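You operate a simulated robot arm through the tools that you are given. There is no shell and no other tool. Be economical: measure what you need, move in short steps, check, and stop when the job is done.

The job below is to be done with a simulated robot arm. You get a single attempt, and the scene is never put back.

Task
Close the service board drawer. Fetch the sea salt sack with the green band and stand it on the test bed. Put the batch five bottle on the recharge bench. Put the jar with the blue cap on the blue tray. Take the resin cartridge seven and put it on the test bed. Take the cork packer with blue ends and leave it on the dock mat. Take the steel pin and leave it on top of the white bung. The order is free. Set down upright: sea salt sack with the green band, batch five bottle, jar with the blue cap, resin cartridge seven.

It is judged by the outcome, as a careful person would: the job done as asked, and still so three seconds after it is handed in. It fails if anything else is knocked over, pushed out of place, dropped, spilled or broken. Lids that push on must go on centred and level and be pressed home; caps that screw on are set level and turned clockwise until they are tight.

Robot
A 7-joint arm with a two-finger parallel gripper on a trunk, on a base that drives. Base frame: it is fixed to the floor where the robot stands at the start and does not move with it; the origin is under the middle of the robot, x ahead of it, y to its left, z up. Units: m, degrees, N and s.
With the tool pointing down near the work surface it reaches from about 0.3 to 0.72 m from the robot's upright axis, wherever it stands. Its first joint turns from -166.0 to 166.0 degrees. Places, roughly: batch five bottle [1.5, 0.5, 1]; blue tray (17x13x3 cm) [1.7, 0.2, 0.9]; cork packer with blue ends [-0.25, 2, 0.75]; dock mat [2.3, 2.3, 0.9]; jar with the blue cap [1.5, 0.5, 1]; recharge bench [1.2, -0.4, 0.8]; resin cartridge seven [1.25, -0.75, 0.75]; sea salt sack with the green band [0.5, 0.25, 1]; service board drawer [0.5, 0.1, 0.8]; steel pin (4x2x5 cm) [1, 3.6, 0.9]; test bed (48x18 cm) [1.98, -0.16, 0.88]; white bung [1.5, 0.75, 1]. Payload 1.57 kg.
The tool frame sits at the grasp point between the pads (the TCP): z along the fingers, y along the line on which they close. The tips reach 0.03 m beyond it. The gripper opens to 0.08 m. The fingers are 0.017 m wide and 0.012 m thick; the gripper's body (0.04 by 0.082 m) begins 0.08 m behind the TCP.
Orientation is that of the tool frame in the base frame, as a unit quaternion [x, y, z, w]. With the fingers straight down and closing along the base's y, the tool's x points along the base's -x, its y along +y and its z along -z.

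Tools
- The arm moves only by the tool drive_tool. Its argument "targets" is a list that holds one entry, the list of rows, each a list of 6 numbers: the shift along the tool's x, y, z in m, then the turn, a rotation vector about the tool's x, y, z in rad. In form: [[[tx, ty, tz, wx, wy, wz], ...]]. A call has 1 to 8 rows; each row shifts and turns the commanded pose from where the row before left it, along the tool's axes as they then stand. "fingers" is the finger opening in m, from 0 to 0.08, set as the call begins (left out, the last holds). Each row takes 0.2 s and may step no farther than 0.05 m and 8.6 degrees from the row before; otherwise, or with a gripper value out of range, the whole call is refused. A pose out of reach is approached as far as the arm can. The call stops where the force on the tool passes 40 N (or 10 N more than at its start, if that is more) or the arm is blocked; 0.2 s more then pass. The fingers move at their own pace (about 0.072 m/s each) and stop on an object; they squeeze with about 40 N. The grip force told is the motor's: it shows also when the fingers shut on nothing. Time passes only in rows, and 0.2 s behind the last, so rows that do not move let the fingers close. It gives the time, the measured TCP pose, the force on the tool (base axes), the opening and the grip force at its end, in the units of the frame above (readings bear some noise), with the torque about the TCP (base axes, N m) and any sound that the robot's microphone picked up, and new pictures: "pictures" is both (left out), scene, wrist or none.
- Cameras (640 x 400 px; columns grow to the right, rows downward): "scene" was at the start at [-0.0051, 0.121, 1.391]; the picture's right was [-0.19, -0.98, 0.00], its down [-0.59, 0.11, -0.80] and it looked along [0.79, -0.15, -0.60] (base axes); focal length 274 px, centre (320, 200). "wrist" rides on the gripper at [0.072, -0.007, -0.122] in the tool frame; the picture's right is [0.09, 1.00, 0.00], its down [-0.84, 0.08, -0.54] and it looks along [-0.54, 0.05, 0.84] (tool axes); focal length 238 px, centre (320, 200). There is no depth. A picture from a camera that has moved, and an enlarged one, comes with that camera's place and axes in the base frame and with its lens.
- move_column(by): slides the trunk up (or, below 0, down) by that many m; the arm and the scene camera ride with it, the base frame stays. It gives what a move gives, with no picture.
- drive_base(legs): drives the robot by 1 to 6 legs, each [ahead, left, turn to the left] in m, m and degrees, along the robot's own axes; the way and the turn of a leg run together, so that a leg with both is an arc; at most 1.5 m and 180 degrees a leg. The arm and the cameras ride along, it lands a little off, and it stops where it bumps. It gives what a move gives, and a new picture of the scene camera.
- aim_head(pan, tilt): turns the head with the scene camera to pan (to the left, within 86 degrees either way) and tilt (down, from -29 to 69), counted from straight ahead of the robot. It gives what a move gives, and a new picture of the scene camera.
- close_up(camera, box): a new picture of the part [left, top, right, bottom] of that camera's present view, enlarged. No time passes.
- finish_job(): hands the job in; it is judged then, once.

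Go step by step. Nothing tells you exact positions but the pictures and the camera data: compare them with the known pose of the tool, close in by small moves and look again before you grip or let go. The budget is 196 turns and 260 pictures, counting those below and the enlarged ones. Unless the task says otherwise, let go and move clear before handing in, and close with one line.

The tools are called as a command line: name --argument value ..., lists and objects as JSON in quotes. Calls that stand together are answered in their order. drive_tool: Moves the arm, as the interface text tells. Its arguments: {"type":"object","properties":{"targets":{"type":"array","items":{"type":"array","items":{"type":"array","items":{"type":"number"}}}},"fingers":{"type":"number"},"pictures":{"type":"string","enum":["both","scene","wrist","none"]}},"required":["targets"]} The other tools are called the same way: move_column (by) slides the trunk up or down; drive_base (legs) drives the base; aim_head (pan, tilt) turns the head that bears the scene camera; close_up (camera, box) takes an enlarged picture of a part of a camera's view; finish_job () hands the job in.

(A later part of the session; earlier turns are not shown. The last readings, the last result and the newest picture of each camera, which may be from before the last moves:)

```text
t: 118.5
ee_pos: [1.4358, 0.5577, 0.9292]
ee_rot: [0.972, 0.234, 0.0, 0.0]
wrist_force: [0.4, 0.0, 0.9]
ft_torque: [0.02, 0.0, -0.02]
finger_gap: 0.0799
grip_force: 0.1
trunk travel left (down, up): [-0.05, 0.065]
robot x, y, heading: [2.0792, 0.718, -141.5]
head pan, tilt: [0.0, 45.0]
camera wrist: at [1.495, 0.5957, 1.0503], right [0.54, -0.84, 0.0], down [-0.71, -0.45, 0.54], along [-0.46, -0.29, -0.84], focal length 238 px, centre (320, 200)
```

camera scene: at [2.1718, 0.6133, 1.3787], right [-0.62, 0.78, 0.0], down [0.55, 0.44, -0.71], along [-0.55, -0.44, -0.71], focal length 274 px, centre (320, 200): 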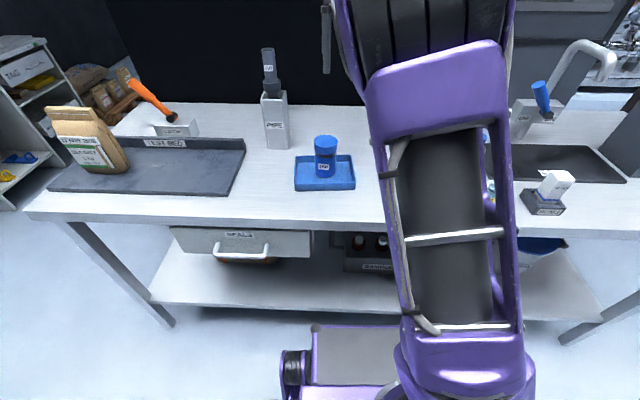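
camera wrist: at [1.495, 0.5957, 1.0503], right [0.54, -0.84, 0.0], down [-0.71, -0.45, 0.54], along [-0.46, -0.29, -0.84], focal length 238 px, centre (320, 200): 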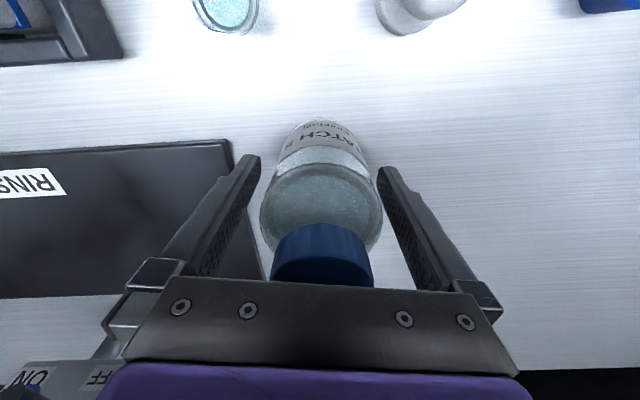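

drive_tool --targets '[[[0, 0, 0.003, 0, 0, 0], [0, 0, 0, 0, 0, 0], [0, 0, 0, 0, 0, 0]]]' --fingers 0 --pictures "none"

drive_tool --targets '[[[0, 0, -0.01, 0, 0, 0], [0, 0, -0.04, 0, 0, 0], [0, 0, -0.045, 0, 0, 0], [0, 0, -0.045, 0, 0, 0]]]' --pictures "both"

```text
t: 119.3
ee_pos: [1.4338, 0.5567, 0.928]
ee_rot: [0.972, 0.235, -0.001, 0.001]
wrist_force: [0.1, -0.4, 10.1]
ft_torque: [-0.01, -0.17, 0.01]
finger_gap: 0.0629
grip_force: 40.4
trunk travel left (down, up): [-0.05, 0.065]
robot x, y, heading: [2.0795, 0.7212, -141.6]
head pan, tilt: [0.0, 45.0]
```

```text
t: 120.3
ee_pos: [1.4353, 0.5586, 1.0683]
ee_rot: [0.972, 0.234, 0.001, 0.0]
wrist_force: [0.2, 0.2, -3.9]
ft_torque: [0.02, -0.01, 0.04]
finger_gap: 0.0632
grip_force: 39.9
trunk travel left (down, up): [-0.05, 0.065]
robot x, y, heading: [2.0776, 0.7186, -141.7]
head pan, tilt: [0.0, 45.0]
camera scene: at [2.1715, 0.6133, 1.3787], right [-0.62, 0.78, 0.0], down [0.55, 0.44, -0.71], along [-0.55, -0.44, -0.71], focal length 274 px, centre (320, 200)
camera wrist: at [1.4951, 0.597, 1.1889], right [0.54, -0.84, 0.0], down [-0.71, -0.45, 0.54], along [-0.46, -0.29, -0.84], focal length 238 px, centre (320, 200)
```

scene: 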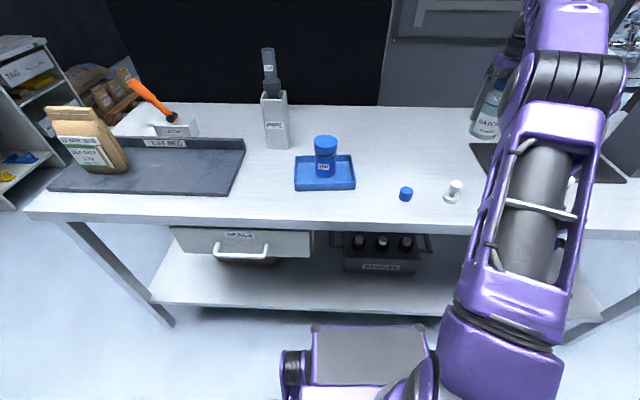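
wrist: 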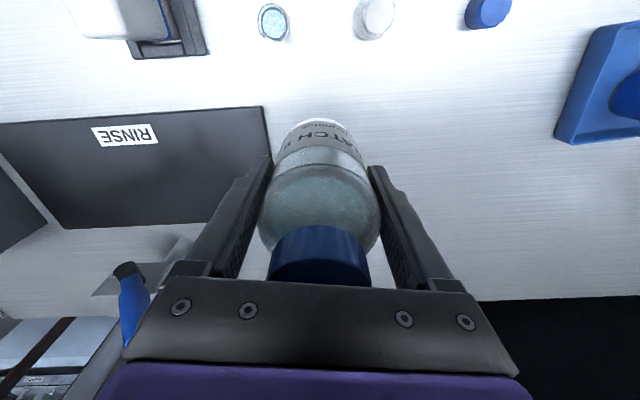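

The bottle is held firmly. I retract to the carry pose, then strafe left past the bench's end.

drive_tool --targets '[[[0.0255, 0.0341, -0.0163, 0, 0, 0], [0.0255, 0.0341, -0.0163, 0, 0, 0], [0.0255, 0.0341, -0.0163, 0, 0, 0], [0.0255, 0.0341, -0.0163, 0, 0, 0], [0.0255, 0.0341, -0.0163, 0, 0, 0], [0.0255, 0.0341, -0.0163, 0, 0, 0], [0.0255, 0.0341, -0.0163, 0, 0, 0], [0.0255, 0.0341, -0.0163, 0, 0, 0]]]' --pictures "none"

aim_head --pan 0 --tilt 30

drive_base --legs '[[0, 1.36, 0]]'

```text
t: 122.1
ee_pos: [1.7429, 0.4066, 1.1967]
ee_rot: [0.972, 0.234, 0.0, 0.0]
wrist_force: [-0.6, -0.3, -3.8]
ft_torque: [-0.01, -0.07, 0.01]
finger_gap: 0.0629
grip_force: 40.0
trunk travel left (down, up): [-0.05, 0.065]
robot x, y, heading: [2.0758, 0.7202, -141.6]
head pan, tilt: [0.0, 45.0]
```

```text
t: 122.9
ee_pos: [1.7405, 0.4067, 1.1964]
ee_rot: [0.972, 0.234, 0.0, -0.001]
wrist_force: [0.7, -0.5, -3.4]
ft_torque: [0.03, 0.0, -0.01]
finger_gap: 0.063
grip_force: 39.8
trunk travel left (down, up): [-0.05, 0.065]
robot x, y, heading: [2.0791, 0.7191, -141.6]
head pan, tilt: [0.0, 30.0]
camera scene: at [2.1646, 0.6076, 1.4013], right [-0.62, 0.78, 0.0], down [0.39, 0.31, -0.87], along [-0.68, -0.54, -0.5], focal length 274 px, centre (320, 200)
```

scene: 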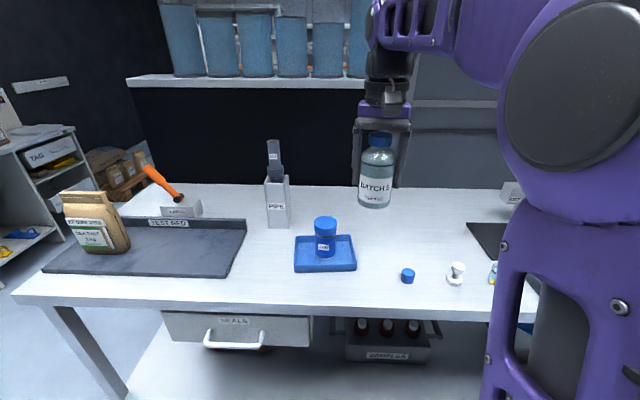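

```text
t: 136.1
ee_pos: [2.5939, -0.6535, 1.1962]
ee_rot: [0.97, 0.241, -0.001, 0.0]
wrist_force: [0.2, 0.5, -2.6]
ft_torque: [0.01, 0.01, 0.01]
finger_gap: 0.0632
grip_force: 40.0
trunk travel left (down, up): [-0.05, 0.065]
robot x, y, heading: [2.9279, -0.3348, -141.0]
head pan, tilt: [0.0, 30.0]
camera scene: at [3.015, -0.4457, 1.4013], right [-0.63, 0.77, 0.0], down [0.39, 0.32, -0.87], along [-0.67, -0.55, -0.5], focal length 274 px, centre (320, 200)
```

scene: 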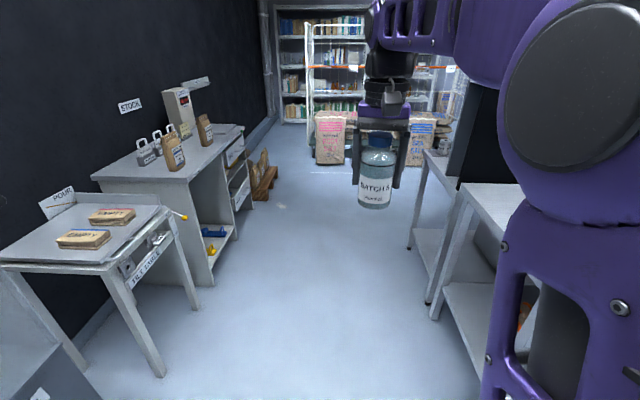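

The corridor is clear. I drive ahead past the bench ends and turn around to the left to face the recharge bench.

drive_base --legs '[[1.4, 0, 0], [0.72, 0, 0], [0, 0, 90], [0, 0, 90]]'

```text
t: 154.4
ee_pos: [1.6263, -1.3453, 1.1973]
ee_rot: [-0.226, 0.974, 0.0, 0.0]
wrist_force: [0.9, 0.3, -2.8]
ft_torque: [-0.02, 0.0, -0.04]
finger_gap: 0.0631
grip_force: 39.4
trunk travel left (down, up): [-0.05, 0.065]
robot x, y, heading: [1.2831, -1.654, 37.3]
head pan, tilt: [0.0, 30.0]
camera scene: at [1.1989, -1.5445, 1.4013], right [0.61, -0.79, 0.0], down [-0.4, -0.3, -0.87], along [0.69, 0.53, -0.5], focal length 274 px, centre (320, 200)
```

scene: 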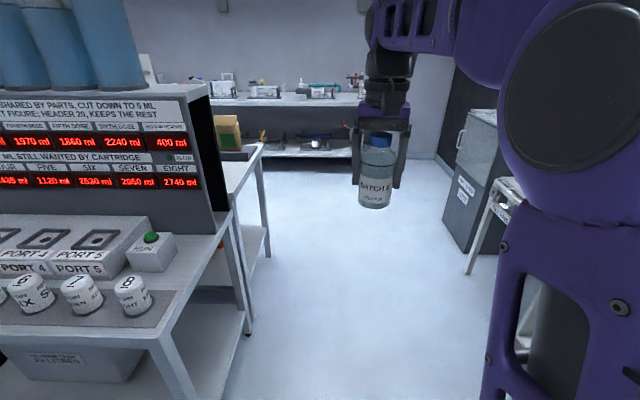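

Cartridges 6, 7, 8 stand along the recharge bench's front. I strafe left to stand before them.

drive_base --legs '[[0, 0.72, 1]]'

aim_head --pan 0 --tilt 45

```text
t: 161.8
ee_pos: [1.179, -0.7631, 1.1972]
ee_rot: [-0.229, 0.974, 0.0, 0.0]
wrist_force: [-1.1, -0.3, -3.2]
ft_torque: [0.0, 0.03, 0.0]
finger_gap: 0.0628
grip_force: 39.9
trunk travel left (down, up): [-0.05, 0.065]
robot x, y, heading: [0.8384, -1.0745, 37.6]
head pan, tilt: [0.0, 30.0]
camera scene: at [0.7519, -0.9652, 1.4013], right [0.61, -0.79, 0.0], down [-0.4, -0.31, -0.87], along [0.68, 0.53, -0.5], focal length 274 px, centre (320, 200)
```

scene: 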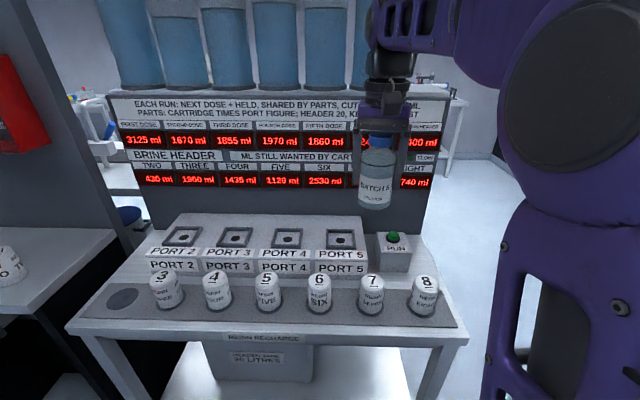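

```text
t: 162.6
ee_pos: [1.1793, -0.7647, 1.1963]
ee_rot: [-0.229, 0.973, 0.0, -0.001]
wrist_force: [0.6, -1.1, -2.0]
ft_torque: [-0.01, 0.05, -0.01]
finger_gap: 0.063
grip_force: 40.2
trunk travel left (down, up): [-0.05, 0.065]
robot x, y, heading: [0.8404, -1.0707, 37.8]
head pan, tilt: [0.0, 45.0]
camera scene: at [0.7447, -0.9708, 1.3788], right [0.61, -0.79, 0.0], down [-0.56, -0.43, -0.71], along [0.56, 0.43, -0.71], focal length 274 px, centre (320, 200)
```

scene: 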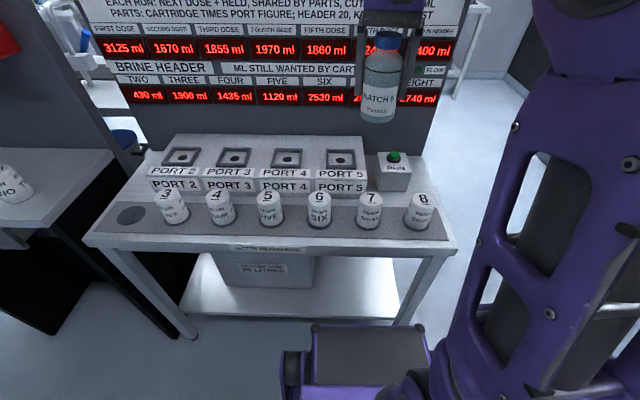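

close_up --camera "scene" --box '[80, 120, 280, 260]'

close_up --camera "scene" --box '[280, 120, 480, 260]'

```text
2.86 times, centred on (180, 190) of scene
camera zoom: at [0.7447, -0.9708, 1.3788], right [0.61, -0.79, 0.0], down [-0.56, -0.43, -0.71], along [0.56, 0.43, -0.71], focal length 784 px, centre (720, 229)
```

zoom: 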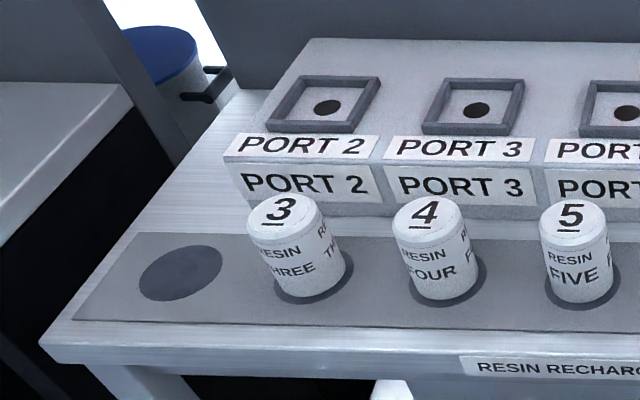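

```text
2.86 times, centred on (380, 190) of scene
camera zoom: at [0.7447, -0.9708, 1.3788], right [0.61, -0.79, 0.0], down [-0.56, -0.43, -0.71], along [0.56, 0.43, -0.71], focal length 784 px, centre (149, 229)
```

zoom: 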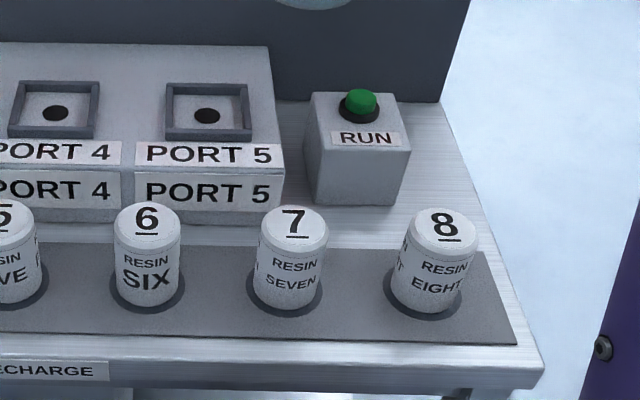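

The bench's top is ≈ 0.78. A free spot for the bottle is right of the RUN box, behind cartridge 8, at about (1.43, -0.84). I turn the gripper to close front-to-back and move over it to look.

drive_tool --targets '[[[0, 0, 0.016, 0, 0, 0.1374], [0, 0, 0.016, 0, 0, 0.1374], [0, 0, 0.016, 0, 0, 0.1374], [0, 0, 0.016, 0, 0, 0.1374], [0, 0, 0.016, 0, 0, 0.1374], [0, 0, 0.016, 0, 0, 0.1374], [0, 0, 0.016, 0, 0, 0.1374], [0, 0, 0.016, 0, 0, 0.1374]]]' --pictures "none"

drive_tool --targets '[[[0, 0, 0, 0, 0, 0.1374], [0, 0, 0, 0, 0, 0.1374], [-0.036, 0.0257, 0, 0, 0, 0], [-0.036, 0.0257, 0, 0, 0, 0], [-0.036, 0.0257, 0, 0, 0, 0], [-0.036, 0.0257, 0, 0, 0, 0], [-0.036, 0.0257, 0, 0, 0, 0], [-0.036, 0.0257, 0, 0, 0, 0]]]' --pictures "both"

```text
t: 164.4
ee_pos: [1.1778, -0.7634, 1.0667]
ee_rot: [0.314, 0.949, 0.0, -0.002]
wrist_force: [-0.3, 0.5, -2.9]
ft_torque: [-0.01, 0.01, -0.01]
finger_gap: 0.0629
grip_force: 40.2
trunk travel left (down, up): [-0.05, 0.065]
robot x, y, heading: [0.8405, -1.0773, 37.3]
head pan, tilt: [0.0, 45.0]
```

```text
t: 166.2
ee_pos: [1.4353, -0.8382, 1.0692]
ee_rot: [0.441, 0.898, -0.001, 0.0]
wrist_force: [-1.0, 0.7, -4.1]
ft_torque: [-0.01, -0.02, 0.04]
finger_gap: 0.0631
grip_force: 40.1
trunk travel left (down, up): [-0.05, 0.065]
robot x, y, heading: [0.8403, -1.0732, 37.9]
head pan, tilt: [0.0, 45.0]
camera scene: at [0.7446, -0.9708, 1.3787], right [0.61, -0.79, 0.0], down [-0.56, -0.43, -0.71], along [0.56, 0.43, -0.71], focal length 274 px, centre (320, 200)
camera wrist: at [1.3851, -0.7857, 1.1889], right [0.73, 0.68, 0.0], down [0.57, -0.61, 0.54], along [0.37, -0.4, -0.84], focal length 238 px, centre (320, 200)
```

scene: 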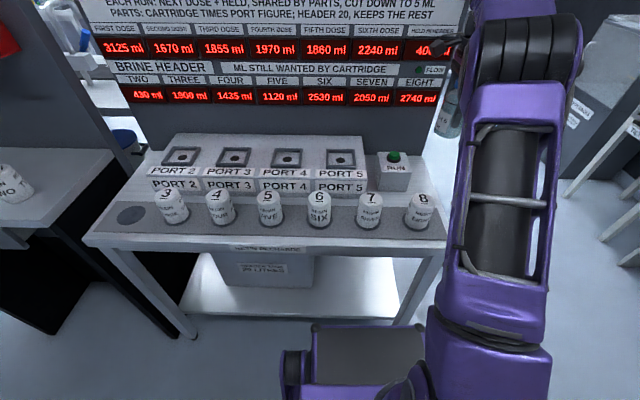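
wrist: 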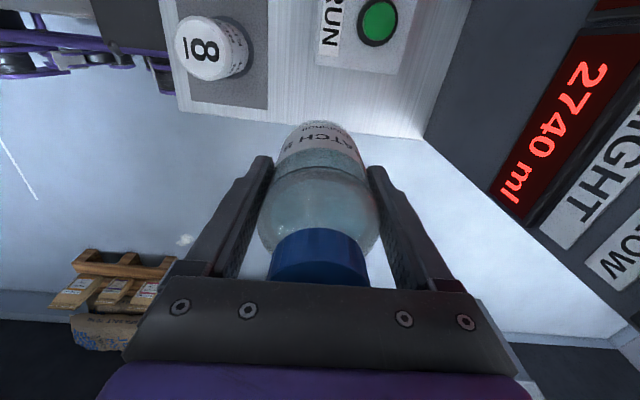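

The wrist view shows the bench's right edge and RUN box: the spot is about 9 cm wide and the bottle is nearly centred in it. I shift 5 mm left and descend part way.

drive_tool --targets '[[[0.005, 0, 0.04, 0, 0, 0], [0, 0, 0.045, 0, 0, 0], [0, 0, 0.045, 0, 0, 0], [0, 0, 0.03, 0, 0, 0]]]' --pictures "both"

```text
t: 167.2
ee_pos: [1.4307, -0.8372, 0.9057]
ee_rot: [0.441, 0.898, 0.0, 0.001]
wrist_force: [-0.1, -0.2, -3.0]
ft_torque: [0.03, 0.04, -0.01]
finger_gap: 0.0627
grip_force: 40.1
trunk travel left (down, up): [-0.05, 0.065]
robot x, y, heading: [0.8393, -1.0748, 37.7]
head pan, tilt: [0.0, 45.0]
camera scene: at [0.7447, -0.9709, 1.3788], right [0.61, -0.79, 0.0], down [-0.56, -0.43, -0.71], along [0.56, 0.43, -0.71], focal length 274 px, centre (320, 200)
camera wrist: at [1.38, -0.7839, 1.0275], right [0.73, 0.68, 0.0], down [0.57, -0.62, 0.54], along [0.37, -0.4, -0.84], focal length 238 px, centre (320, 200)
```

scene: 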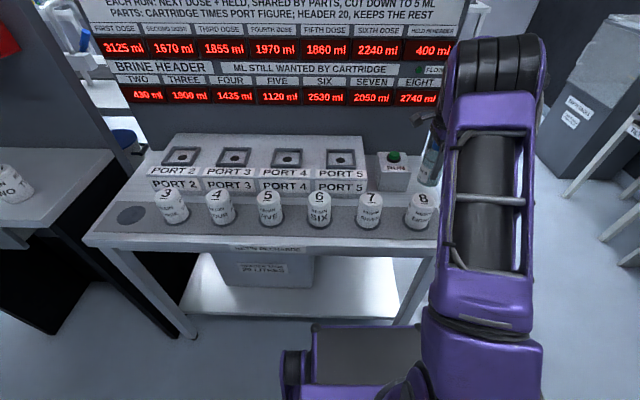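
wrist: 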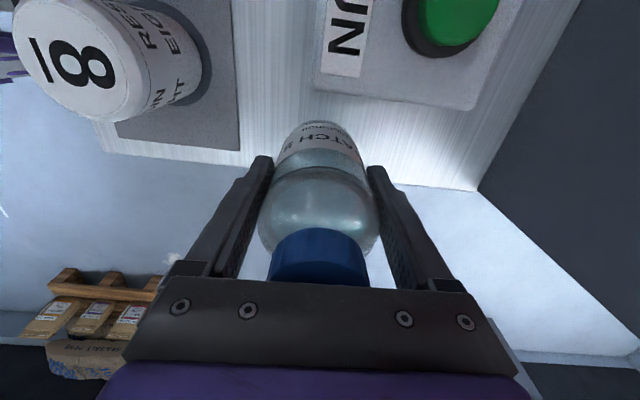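

Margins are about 2 cm to the box and 1.2 cm to the edge. I lower slowly to contact.

drive_tool --targets '[[[0.003, 0, 0.03, 0, 0, 0], [0, 0, 0.008, 0, 0, 0], [0, 0, 0.005, 0, 0, 0], [0, 0, 0.004, 0, 0, 0]]]' --pictures "none"

drive_tool --targets '[[[0, 0, 0.004, 0, 0, 0], [0, 0, 0.003, 0, 0, 0], [0, 0, 0, 0, 0, 0]]]' --pictures "wrist"

```text
t: 168.2
ee_pos: [1.4272, -0.8345, 0.867]
ee_rot: [0.441, 0.897, 0.003, 0.003]
wrist_force: [-5.8, -1.7, 32.7]
ft_torque: [-0.83, 0.77, 0.11]
finger_gap: 0.0632
grip_force: 40.1
trunk travel left (down, up): [-0.05, 0.065]
robot x, y, heading: [0.8396, -1.0739, 37.6]
head pan, tilt: [0.0, 45.0]
```

```text
t: 169.0
ee_pos: [1.4283, -0.8343, 0.857]
ee_rot: [0.44, 0.898, 0.002, 0.002]
wrist_force: [5.3, 1.6, 32.3]
ft_torque: [-0.58, 0.21, 0.14]
finger_gap: 0.0626
grip_force: 39.8
trunk travel left (down, up): [-0.05, 0.065]
robot x, y, heading: [0.8378, -1.0729, 37.5]
head pan, tilt: [0.0, 45.0]
camera wrist: at [1.3771, -0.7813, 0.9779], right [0.73, 0.68, 0.01], down [0.57, -0.62, 0.54], along [0.37, -0.39, -0.84], focal length 238 px, centre (320, 200)
```

wrist: 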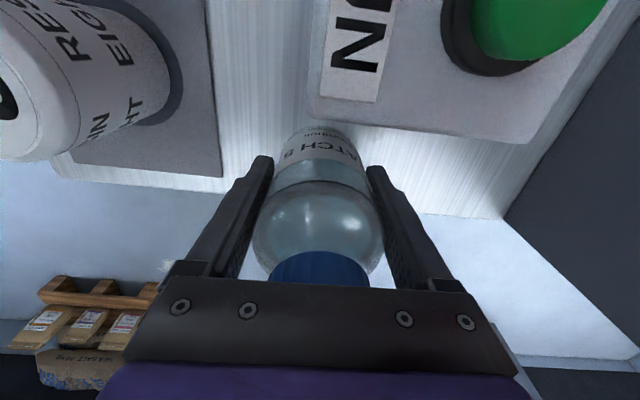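

Contact was earlier than I reckoned (bench ≈ 0.80), and the bottle slid a little in the grip. I relieve the pressure and check that it stands straight.

drive_tool --targets '[[[0, 0, -0.005, 0, 0, 0], [0, 0, 0, 0, 0, 0]]]' --pictures "wrist"

close_up --camera "scene" --box '[360, 100, 480, 220]'

```text
t: 169.6
ee_pos: [1.4264, -0.8332, 0.8574]
ee_rot: [0.44, 0.898, -0.001, -0.001]
wrist_force: [3.1, 1.8, 7.2]
ft_torque: [0.1, -0.46, 0.05]
finger_gap: 0.0624
grip_force: 39.9
trunk travel left (down, up): [-0.05, 0.065]
robot x, y, heading: [0.836, -1.0726, 37.6]
head pan, tilt: [0.0, 45.0]
camera wrist: at [1.3768, -0.7813, 0.9782], right [0.73, 0.68, 0.0], down [0.57, -0.61, 0.54], along [0.37, -0.4, -0.84], focal length 238 px, centre (320, 200)
```

wrist: 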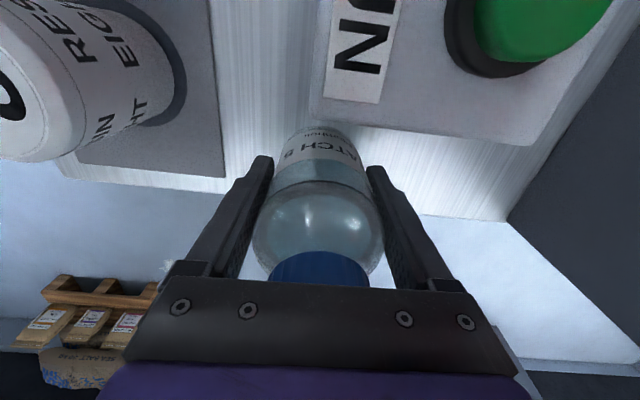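

```text
3.33 times, centred on (420, 160) of scene
camera zoom: at [0.7442, -0.9711, 1.3784], right [0.61, -0.79, 0.0], down [-0.56, -0.43, -0.71], along [0.56, 0.43, -0.71], focal length 915 px, centre (-13, 333)
```

zoom: 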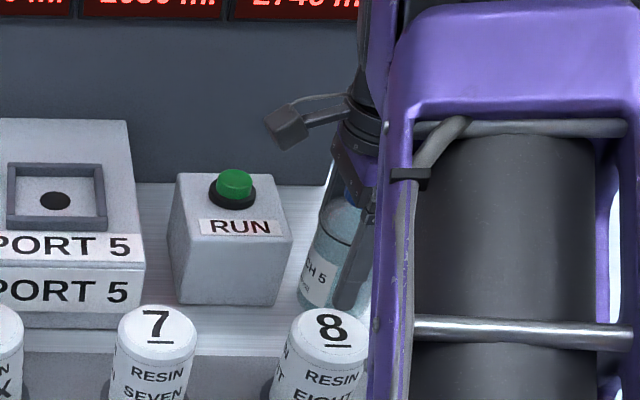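

Nearly straight; pressure is relieved. I open the fingers and rise carefully.

drive_tool --targets '[[[0, 0, 0, 0, 0, 0], [0, 0, 0, 0, 0, 0]]]' --fingers 0.08 --pictures "wrist"

```text
t: 170.2
ee_pos: [1.4267, -0.8334, 0.858]
ee_rot: [0.441, 0.898, -0.001, 0.001]
wrist_force: [0.0, -0.4, 0.0]
ft_torque: [0.0, 0.02, 0.03]
finger_gap: 0.0803
grip_force: 0.2
trunk travel left (down, up): [-0.05, 0.065]
robot x, y, heading: [0.8409, -1.0725, 37.9]
head pan, tilt: [0.0, 45.0]
camera wrist: at [1.3773, -0.7813, 0.9791], right [0.73, 0.68, 0.0], down [0.57, -0.61, 0.54], along [0.37, -0.4, -0.84], focal length 238 px, centre (320, 200)
```

wrist: 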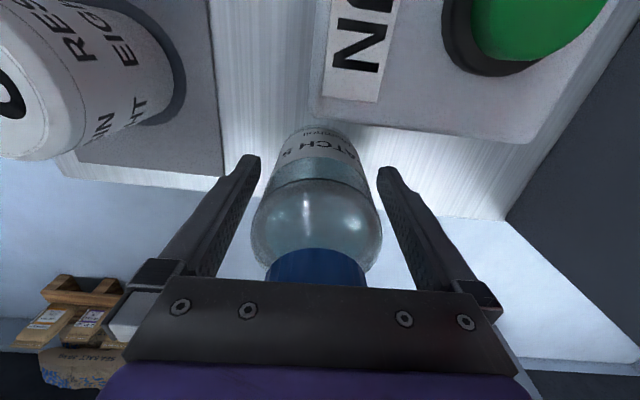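

drive_tool --targets '[[[0, 0, -0.03, 0, 0, 0], [0, 0, -0.045, 0, 0, 0], [0, 0, -0.045, 0, 0, 0], [0, 0, -0.045, 0, 0, 0], [0, 0, -0.03, 0, 0, 0]]]' --pictures "both"

```text
t: 171.4
ee_pos: [1.4279, -0.8351, 1.0559]
ee_rot: [0.441, 0.898, 0.001, -0.001]
wrist_force: [-0.2, -0.6, 0.7]
ft_torque: [0.0, -0.02, 0.0]
finger_gap: 0.08
grip_force: 0.1
trunk travel left (down, up): [-0.05, 0.065]
robot x, y, heading: [0.8389, -1.0716, 37.7]
head pan, tilt: [0.0, 45.0]
camera scene: at [0.7446, -0.9709, 1.3787], right [0.61, -0.79, 0.0], down [-0.56, -0.43, -0.71], along [0.56, 0.43, -0.71], focal length 274 px, centre (320, 200)
camera wrist: at [1.3772, -0.7833, 1.1764], right [0.73, 0.68, 0.0], down [0.57, -0.61, 0.54], along [0.37, -0.4, -0.84], focal length 238 px, centre (320, 200)
```

scene: 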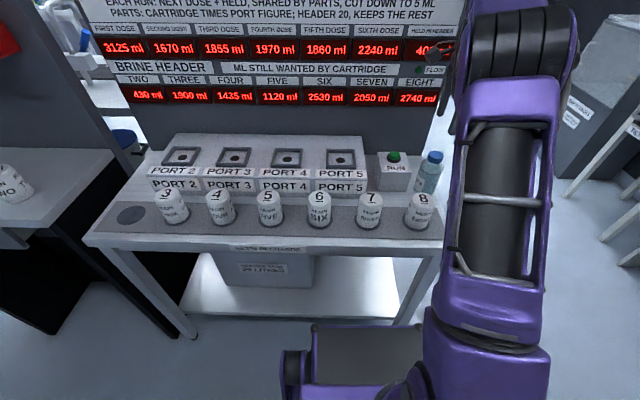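
wrist: 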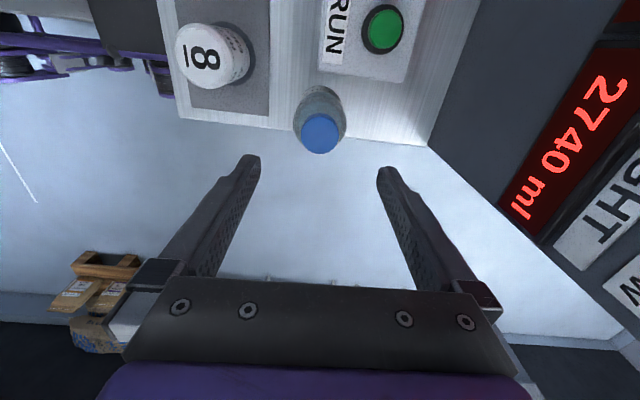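

The bottle stands on the recharge bench. Now cartridge seven, at about (1.214, -0.772): I move above it.

drive_tool --targets '[[[0.0362, -0.0262, 0, 0, 0, 0], [0.0362, -0.0262, 0, 0, 0, 0], [0.0362, -0.0262, 0, 0, 0, 0], [0.0362, -0.0262, 0, 0, 0, 0], [0.0362, -0.0262, 0, 0, 0, 0], [0, 0, 0.03, 0, 0, 0]]]' --pictures "both"

```text
t: 172.8
ee_pos: [1.2123, -0.7733, 1.0248]
ee_rot: [0.441, 0.898, 0.0, 0.0]
wrist_force: [-0.4, 0.1, -0.1]
ft_torque: [0.03, 0.01, 0.01]
finger_gap: 0.0797
grip_force: 0.0
trunk travel left (down, up): [-0.05, 0.065]
robot x, y, heading: [0.8389, -1.0707, 37.6]
head pan, tilt: [0.0, 45.0]
camera scene: at [0.7443, -0.971, 1.3788], right [0.61, -0.79, 0.0], down [-0.56, -0.43, -0.71], along [0.56, 0.43, -0.71], focal length 274 px, centre (320, 200)
camera wrist: at [1.1624, -0.7195, 1.1449], right [0.73, 0.68, 0.0], down [0.57, -0.61, 0.54], along [0.37, -0.4, -0.84], focal length 238 px, centre (320, 200)
```

scene: 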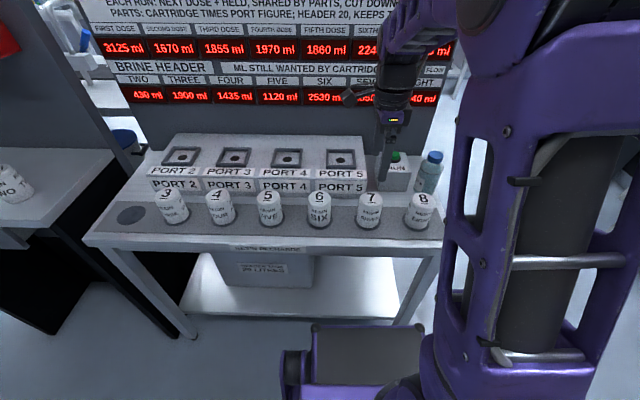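
wrist: 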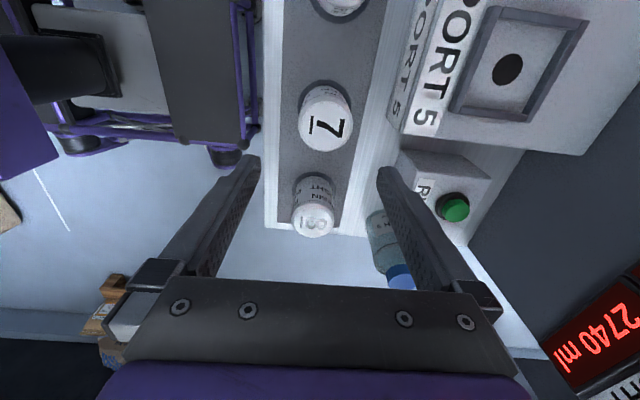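

Seven is almost centred (6 mm off). I correct and descend.

drive_tool --targets '[[[0.002, 0.006, 0.04, 0, 0, 0], [0, 0, 0.045, 0, 0, 0], [0, 0, 0.045, 0, 0, 0]]]' --pictures "wrist"

```text
t: 173.6
ee_pos: [1.215, -0.7652, 0.8943]
ee_rot: [0.44, 0.898, 0.0, 0.0]
wrist_force: [0.3, -0.1, -0.2]
ft_torque: [0.0, 0.0, 0.03]
finger_gap: 0.0801
grip_force: 0.1
trunk travel left (down, up): [-0.05, 0.065]
robot x, y, heading: [0.8332, -1.0756, 37.8]
head pan, tilt: [0.0, 45.0]
camera wrist: at [1.1657, -0.7132, 1.0147], right [0.73, 0.68, 0.0], down [0.57, -0.61, 0.54], along [0.37, -0.4, -0.84], focal length 238 px, centre (320, 200)
```

wrist: 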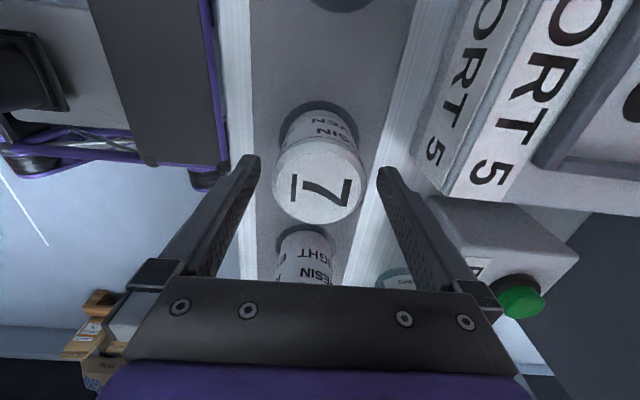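

Centred. I go down 4.5 cm more and grip.

drive_tool --targets '[[[0, 0, 0.03, 0, 0, 0], [0, 0, 0.016, 0, 0, 0]]]' --pictures "none"

drive_tool --targets '[[[0, 0, 0, 0, 0, 0], [0, 0, 0, 0, 0, 0], [0, 0, 0, 0, 0, 0]]]' --fingers 0 --pictures "wrist"

```text
t: 174.2
ee_pos: [1.2149, -0.7652, 0.8464]
ee_rot: [0.44, 0.898, 0.0, 0.0]
wrist_force: [-0.2, -0.5, 0.1]
ft_torque: [-0.01, -0.01, -0.02]
finger_gap: 0.08
grip_force: 0.0
trunk travel left (down, up): [-0.05, 0.065]
robot x, y, heading: [0.838, -1.0727, 37.8]
head pan, tilt: [0.0, 45.0]
```

```text
t: 175.0
ee_pos: [1.2161, -0.7657, 0.8474]
ee_rot: [0.44, 0.898, -0.001, -0.001]
wrist_force: [0.7, -0.3, -0.2]
ft_torque: [-0.01, -0.03, 0.0]
finger_gap: 0.0591
grip_force: 40.5
trunk travel left (down, up): [-0.05, 0.065]
robot x, y, heading: [0.8386, -1.0725, 37.9]
head pan, tilt: [0.0, 45.0]
camera wrist: at [1.1662, -0.7125, 0.9683], right [0.73, 0.68, 0.0], down [0.57, -0.61, 0.54], along [0.37, -0.4, -0.84], focal length 238 px, centre (320, 200)
```

wrist: 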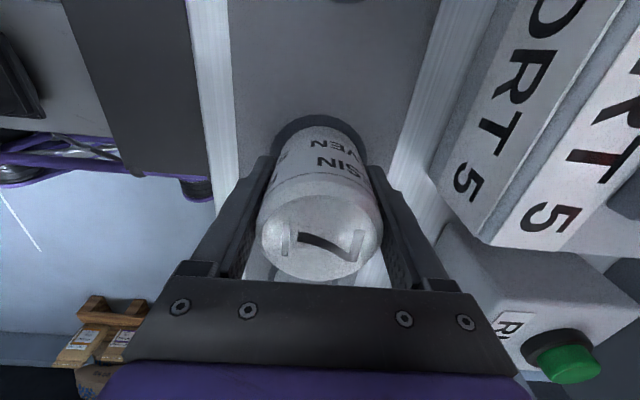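

Gripped (5.9 cm). I lift it straight up to carry height.

drive_tool --targets '[[[0, 0, -0.01, 0, 0, 0], [0, 0, -0.045, 0, 0, 0], [0, 0, -0.05, 0, 0, 0], [0, 0, -0.05, 0, 0, 0], [0, 0, -0.05, 0, 0, 0], [0, 0, -0.05, 0, 0, 0], [0, 0, -0.05, 0, 0, 0], [0, -0.03, -0.04, 0, 0, 0]]]' --pictures "both"

```text
t: 176.8
ee_pos: [1.1933, -0.7815, 1.195]
ee_rot: [0.44, 0.898, -0.001, -0.001]
wrist_force: [1.0, 0.1, -3.0]
ft_torque: [0.02, -0.01, -0.02]
finger_gap: 0.0594
grip_force: 40.1
trunk travel left (down, up): [-0.05, 0.065]
robot x, y, heading: [0.8407, -1.0735, 37.8]
head pan, tilt: [0.0, 45.0]
camera scene: at [0.7449, -0.9706, 1.3787], right [0.61, -0.79, 0.0], down [-0.56, -0.43, -0.71], along [0.56, 0.43, -0.71], focal length 274 px, centre (320, 200)
camera wrist: at [1.1435, -0.729, 1.3152], right [0.73, 0.68, 0.0], down [0.57, -0.61, 0.54], along [0.37, -0.4, -0.84], focal length 238 px, centre (320, 200)
```

scene: 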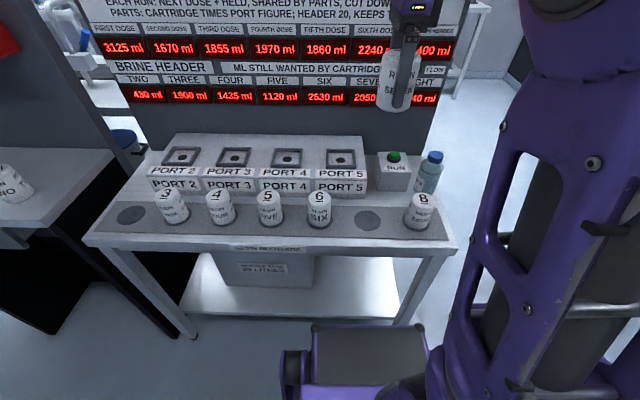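
wrist: 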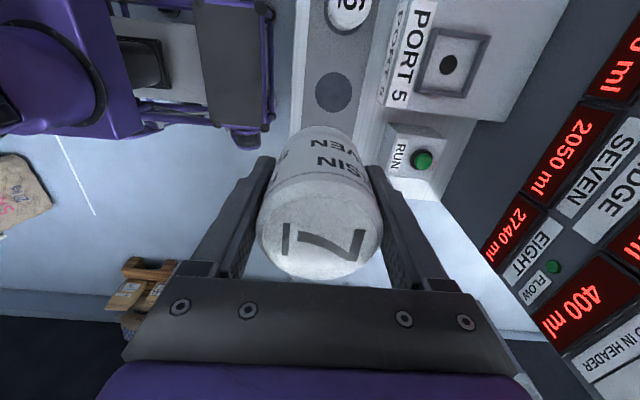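

Now back along the same way with the cartridge: strafe right, ahead through the corridor, turn around, and strafe to the bed.

drive_base --legs '[[0, -0.74, 0], [1.4, 0, 0], [0.75, 0, 0]]'

```text
t: 194.7
ee_pos: [3.3754, -0.1044, 1.1948]
ee_rot: [0.446, 0.895, 0.0, 0.0]
wrist_force: [-0.3, 0.2, -2.2]
ft_torque: [0.01, -0.01, 0.0]
finger_gap: 0.0594
grip_force: 39.8
trunk travel left (down, up): [-0.05, 0.065]
robot x, y, heading: [3.016, -0.3883, 37.0]
head pan, tilt: [0.0, 45.0]
camera scene: at [2.9235, -0.2869, 1.3787], right [0.6, -0.8, 0.0], down [-0.56, -0.43, -0.71], along [0.56, 0.43, -0.71], focal length 274 px, centre (320, 200)
```

scene: 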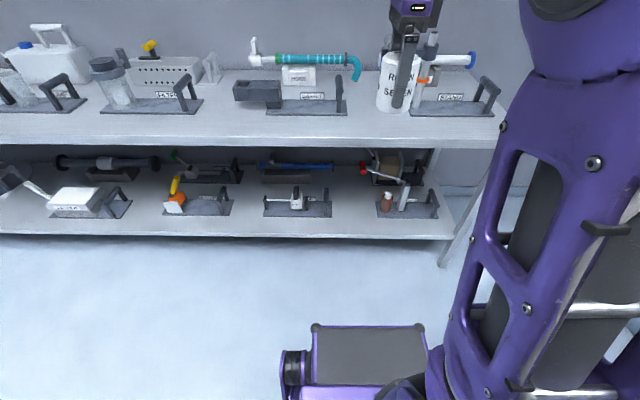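

drive_base --legs '[[0, 0, 90], [0, 0, 91.3], [0.04, -0.86, 0]]'

```text
t: 211.2
ee_pos: [2.0955, -0.0878, 1.1939]
ee_rot: [0.909, -0.418, 0.0, -0.001]
wrist_force: [1.0, 0.4, -2.7]
ft_torque: [0.0, -0.06, 0.0]
finger_gap: 0.0589
grip_force: 39.8
trunk travel left (down, up): [-0.05, 0.065]
robot x, y, heading: [2.4367, 0.2216, -138.9]
head pan, tilt: [0.0, 45.0]
camera scene: at [2.5325, 0.1184, 1.3787], right [-0.65, 0.76, 0.0], down [0.54, 0.46, -0.71], along [-0.54, -0.46, -0.71], focal length 274 px, centre (320, 200)
```

scene: 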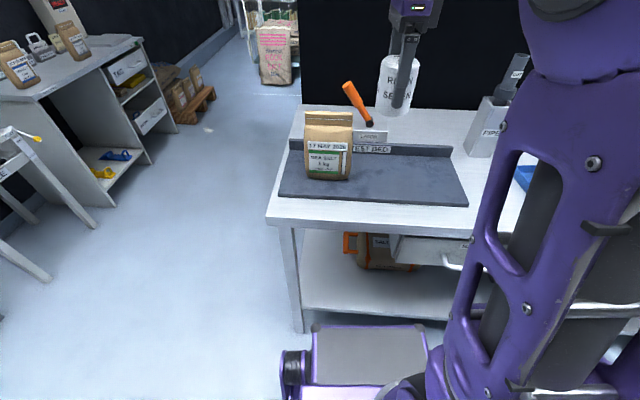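

I see the sack standing and free space right of it. I move the cartridge over the bed's right part and lower.

drive_tool --targets '[[[-0.0285, 0.0283, 0, 0, 0, 0], [-0.0285, 0.0283, 0, 0, 0, 0], [-0.0285, 0.0283, 0, 0, 0, 0], [-0.0285, 0.0283, 0, 0, 0, 0], [0, 0, 0.05, 0, 0, 0], [0, 0, 0.05, 0, 0, 0], [0, 0, 0.05, 0, 0, 0], [0, 0, 0.05, 0, 0, 0]]]' --pictures "both"

```text
t: 213.0
ee_pos: [1.9352, -0.0756, 0.9915]
ee_rot: [0.909, -0.418, 0.0, 0.001]
wrist_force: [1.2, -0.1, -2.5]
ft_torque: [-0.01, 0.03, 0.0]
finger_gap: 0.0591
grip_force: 40.1
trunk travel left (down, up): [-0.05, 0.065]
robot x, y, heading: [2.4393, 0.2226, -139.3]
head pan, tilt: [0.0, 45.0]
camera scene: at [2.5325, 0.1185, 1.3788], right [-0.65, 0.76, 0.0], down [0.54, 0.46, -0.71], along [-0.54, -0.46, -0.71], focal length 274 px, centre (320, 200)
camera wrist: at [1.9856, -0.1261, 1.1122], right [-0.7, -0.72, 0.0], down [-0.6, 0.58, 0.54], along [-0.39, 0.38, -0.84], focal length 238 px, centre (320, 200)
```

scene: 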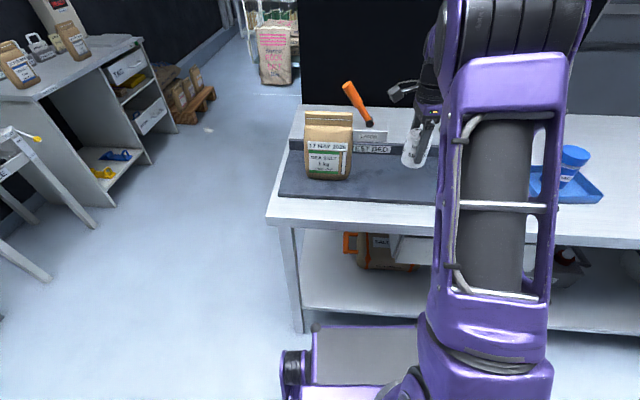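
wrist: 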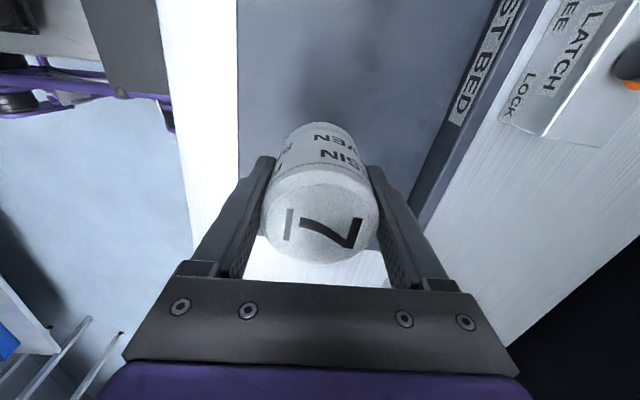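

Good placement. I lower to near contact, then feel down.

drive_tool --targets '[[[0, 0, 0.03, 0, 0, 0], [0, 0, 0.02, 0, 0, 0], [0, 0, 0.005, 0, 0, 0], [0, 0, 0, 0, 0, 0]]]' --pictures "none"

drive_tool --targets '[[[0, 0, 0.003, 0, 0, 0], [0, 0, 0.003, 0, 0, 0], [0, 0, 0, 0, 0, 0]]]' --pictures "wrist"

```text
t: 214.0
ee_pos: [1.9345, -0.0752, 0.939]
ee_rot: [0.909, -0.417, 0.0, 0.0]
wrist_force: [-0.4, -0.3, -2.6]
ft_torque: [0.0, 0.01, -0.01]
finger_gap: 0.059
grip_force: 40.1
trunk travel left (down, up): [-0.05, 0.065]
robot x, y, heading: [2.4355, 0.2255, -139.4]
head pan, tilt: [0.0, 45.0]
```

```text
t: 214.8
ee_pos: [1.9355, -0.0746, 0.932]
ee_rot: [0.909, -0.418, 0.0, -0.001]
wrist_force: [-0.7, -0.1, -3.3]
ft_torque: [0.01, 0.01, -0.02]
finger_gap: 0.0591
grip_force: 40.1
trunk travel left (down, up): [-0.05, 0.065]
robot x, y, heading: [2.4377, 0.2217, -139.1]
head pan, tilt: [0.0, 45.0]
camera wrist: at [1.9863, -0.1251, 1.0535], right [-0.7, -0.72, 0.0], down [-0.6, 0.58, 0.54], along [-0.39, 0.38, -0.84], focal length 238 px, centre (320, 200)
```

wrist: 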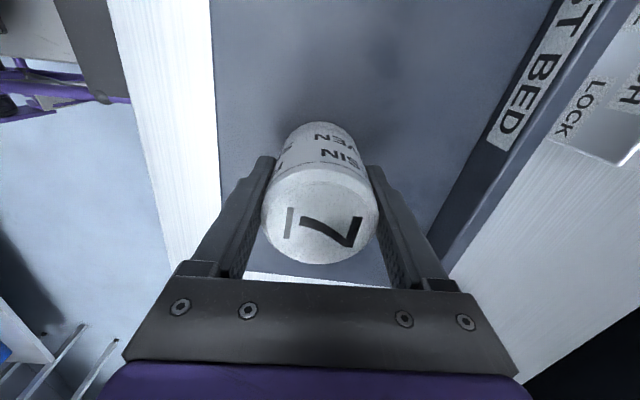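

drive_tool --targets '[[[0, 0, 0.003, 0, 0, 0], [0, 0, 0.003, 0, 0, 0], [0, 0, 0, 0, 0, 0]]]' --pictures "none"

drive_tool --targets '[[[0, 0, 0.003, 0, 0, 0], [0, 0, 0, 0, 0, 0]]]' --pictures "none"

```text
t: 215.6
ee_pos: [1.9363, -0.0741, 0.9301]
ee_rot: [0.909, -0.418, -0.002, 0.002]
wrist_force: [2.0, 1.0, 25.2]
ft_torque: [0.53, -0.63, -0.02]
finger_gap: 0.0588
grip_force: 39.9
trunk travel left (down, up): [-0.05, 0.065]
robot x, y, heading: [2.4371, 0.2213, -139.1]
head pan, tilt: [0.0, 45.0]
```

```text
t: 216.2
ee_pos: [1.935, -0.0734, 0.9249]
ee_rot: [0.908, -0.418, -0.002, 0.002]
wrist_force: [-3.5, -1.6, 30.7]
ft_torque: [0.54, -0.45, 0.21]
finger_gap: 0.059
grip_force: 40.0
trunk travel left (down, up): [-0.05, 0.065]
robot x, y, heading: [2.4353, 0.2181, -139.4]
head pan, tilt: [0.0, 45.0]
```

It touches. I relax, release and rise.

drive_tool --targets '[[[0, 0, -0.005, 0, 0, 0], [0, 0, 0, 0, 0, 0]]]' --pictures "none"

drive_tool --targets '[[[0, 0, 0, 0, 0, 0], [0, 0, 0, 0, 0, 0], [0, 0, -0.03, 0, 0, 0], [0, 0, -0.045, 0, 0, 0], [0, 0, -0.045, 0, 0, 0], [0, 0, -0.05, 0, 0, 0], [0, 0, -0.05, 0, 0, 0], [0, 0, -0.05, 0, 0, 0]]]' --fingers 0.08 --pictures "both"

```text
t: 216.8
ee_pos: [1.9369, -0.0739, 0.927]
ee_rot: [0.909, -0.418, 0.003, -0.001]
wrist_force: [-0.3, 0.6, -2.9]
ft_torque: [0.02, -0.03, -0.01]
finger_gap: 0.0592
grip_force: 40.3
trunk travel left (down, up): [-0.05, 0.065]
robot x, y, heading: [2.4377, 0.2216, -139.4]
head pan, tilt: [0.0, 45.0]
```

```text
t: 218.6
ee_pos: [1.935, -0.0744, 1.2007]
ee_rot: [0.908, -0.419, 0.0, 0.0]
wrist_force: [-0.3, -0.3, -0.1]
ft_torque: [0.0, 0.01, 0.01]
finger_gap: 0.0797
grip_force: 0.1
trunk travel left (down, up): [-0.05, 0.065]
robot x, y, heading: [2.4327, 0.2183, -139.7]
head pan, tilt: [0.0, 45.0]
camera scene: at [2.5325, 0.1185, 1.3787], right [-0.65, 0.76, 0.0], down [0.54, 0.46, -0.71], along [-0.54, -0.46, -0.71], focal length 274 px, centre (320, 200)
camera wrist: at [1.9848, -0.1247, 1.3211], right [-0.7, -0.72, 0.0], down [-0.6, 0.58, 0.54], along [-0.39, 0.38, -0.84], focal length 238 px, centre (320, 200)
```

scene: 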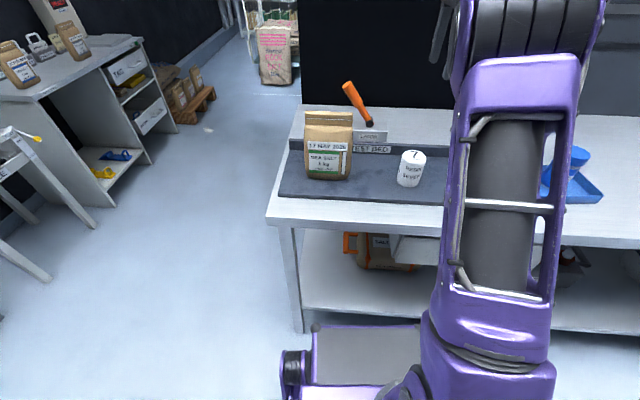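
wrist: 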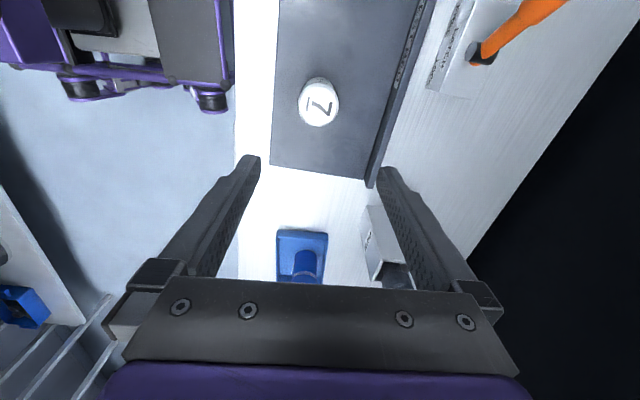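

Cartridge seven stands on the bed. Next the cork packer: I retract the arm, back off, turn right and drive back up the aisle.

drive_tool --targets '[[[0.034, -0.028, 0, 0, 0, 0], [0.034, -0.028, 0, 0, 0, 0], [0.034, -0.028, 0, 0, 0, 0], [0.034, -0.028, 0, 0, 0, 0]]]' --pictures "none"

drive_base --legs '[[-0.12, 0, 0], [0, 0, -92], [1.4, 0, 0], [0.3, 0, 0], [0, 0, 52]]'

aim_head --pan 0 --tilt 22

```text
t: 219.6
ee_pos: [2.1088, -0.1044, 1.1996]
ee_rot: [0.909, -0.418, 0.0, 0.0]
wrist_force: [-0.5, -0.7, -0.4]
ft_torque: [-0.03, 0.0, -0.02]
finger_gap: 0.0799
grip_force: 0.0
trunk travel left (down, up): [-0.05, 0.065]
robot x, y, heading: [2.4335, 0.22, -139.3]
head pan, tilt: [0.0, 45.0]
```

```text
t: 235.5
ee_pos: [1.0201, 1.6252, 1.1997]
ee_rot: [-0.702, 0.713, 0.0, 0.0]
wrist_force: [0.1, -0.2, -0.5]
ft_torque: [-0.02, -0.01, 0.01]
finger_gap: 0.0799
grip_force: 0.0
trunk travel left (down, up): [-0.05, 0.065]
robot x, y, heading: [1.4822, 1.6485, 178.9]
head pan, tilt: [0.0, 45.0]
camera scene: at [1.487, 1.5087, 1.3787], right [0.02, 1.0, 0.0], down [0.71, -0.01, -0.71], along [-0.71, 0.01, -0.71], focal length 274 px, centre (320, 200)
```

scene: 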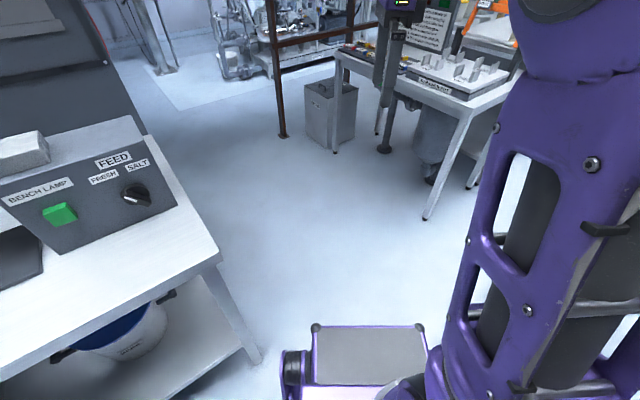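

```text
t: 236.4
ee_pos: [1.0211, 1.625, 1.2003]
ee_rot: [-0.701, 0.713, 0.0, 0.001]
wrist_force: [-0.5, -0.5, -0.3]
ft_torque: [0.02, 0.01, -0.04]
finger_gap: 0.0799
grip_force: 0.0
trunk travel left (down, up): [-0.05, 0.065]
robot x, y, heading: [1.4815, 1.6518, 178.9]
head pan, tilt: [0.0, 22.0]
camera scene: at [1.4755, 1.5089, 1.4141], right [0.02, 1.0, 0.0], down [0.38, -0.01, -0.93], along [-0.93, 0.01, -0.38], focal length 274 px, centre (320, 200)
```

scene: 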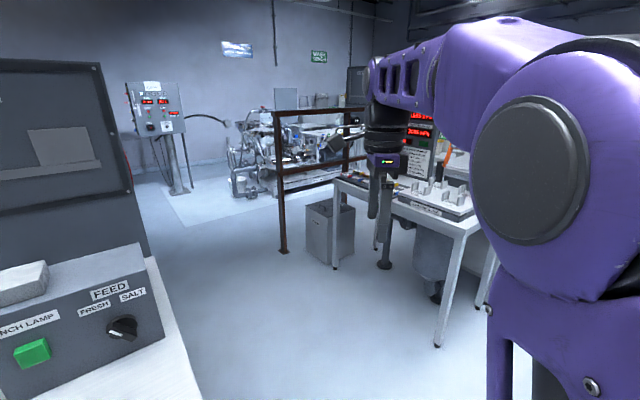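

drive_base --legs '[[0.65, -0.08, 0]]'

aim_head --pan -30 --tilt 35

```text
t: 240.1
ee_pos: [0.3653, 1.7177, 1.1993]
ee_rot: [-0.699, 0.715, 0.0, 0.0]
wrist_force: [-0.2, -0.1, -0.2]
ft_torque: [0.03, -0.01, 0.01]
finger_gap: 0.0799
grip_force: 0.1
trunk travel left (down, up): [-0.05, 0.065]
robot x, y, heading: [0.8275, 1.7471, 178.8]
head pan, tilt: [0.0, 22.0]
camera scene: at [0.8193, 1.6007, 1.4142], right [0.02, 1.0, 0.0], down [0.37, -0.01, -0.93], along [-0.93, 0.02, -0.37], focal length 274 px, centre (320, 200)
```

scene: 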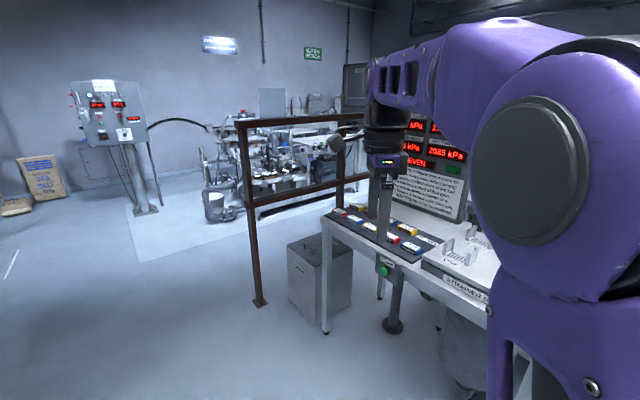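

```text
t: 241.0
ee_pos: [0.3648, 1.719, 1.2005]
ee_rot: [-0.699, 0.715, 0.0, 0.0]
wrist_force: [0.6, -0.3, 0.5]
ft_torque: [0.03, 0.01, 0.03]
finger_gap: 0.0803
grip_force: 0.1
trunk travel left (down, up): [-0.05, 0.065]
robot x, y, heading: [0.8243, 1.7453, 178.7]
head pan, tilt: [-30.0, 35.0]
camera scene: at [0.8368, 1.6443, 1.3936], right [0.52, 0.85, 0.0], down [0.49, -0.3, -0.82], along [-0.7, 0.43, -0.57], focal length 274 px, centre (320, 200)
```

scene: 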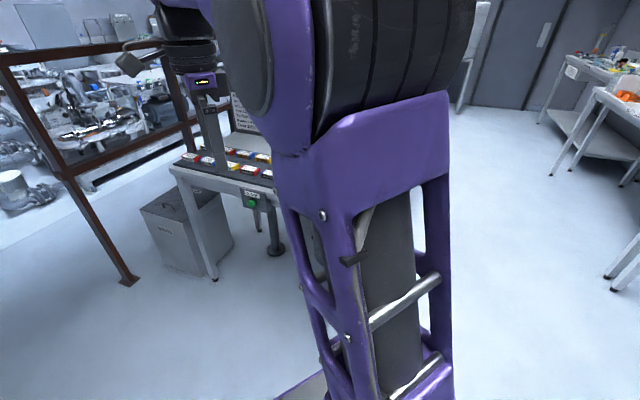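

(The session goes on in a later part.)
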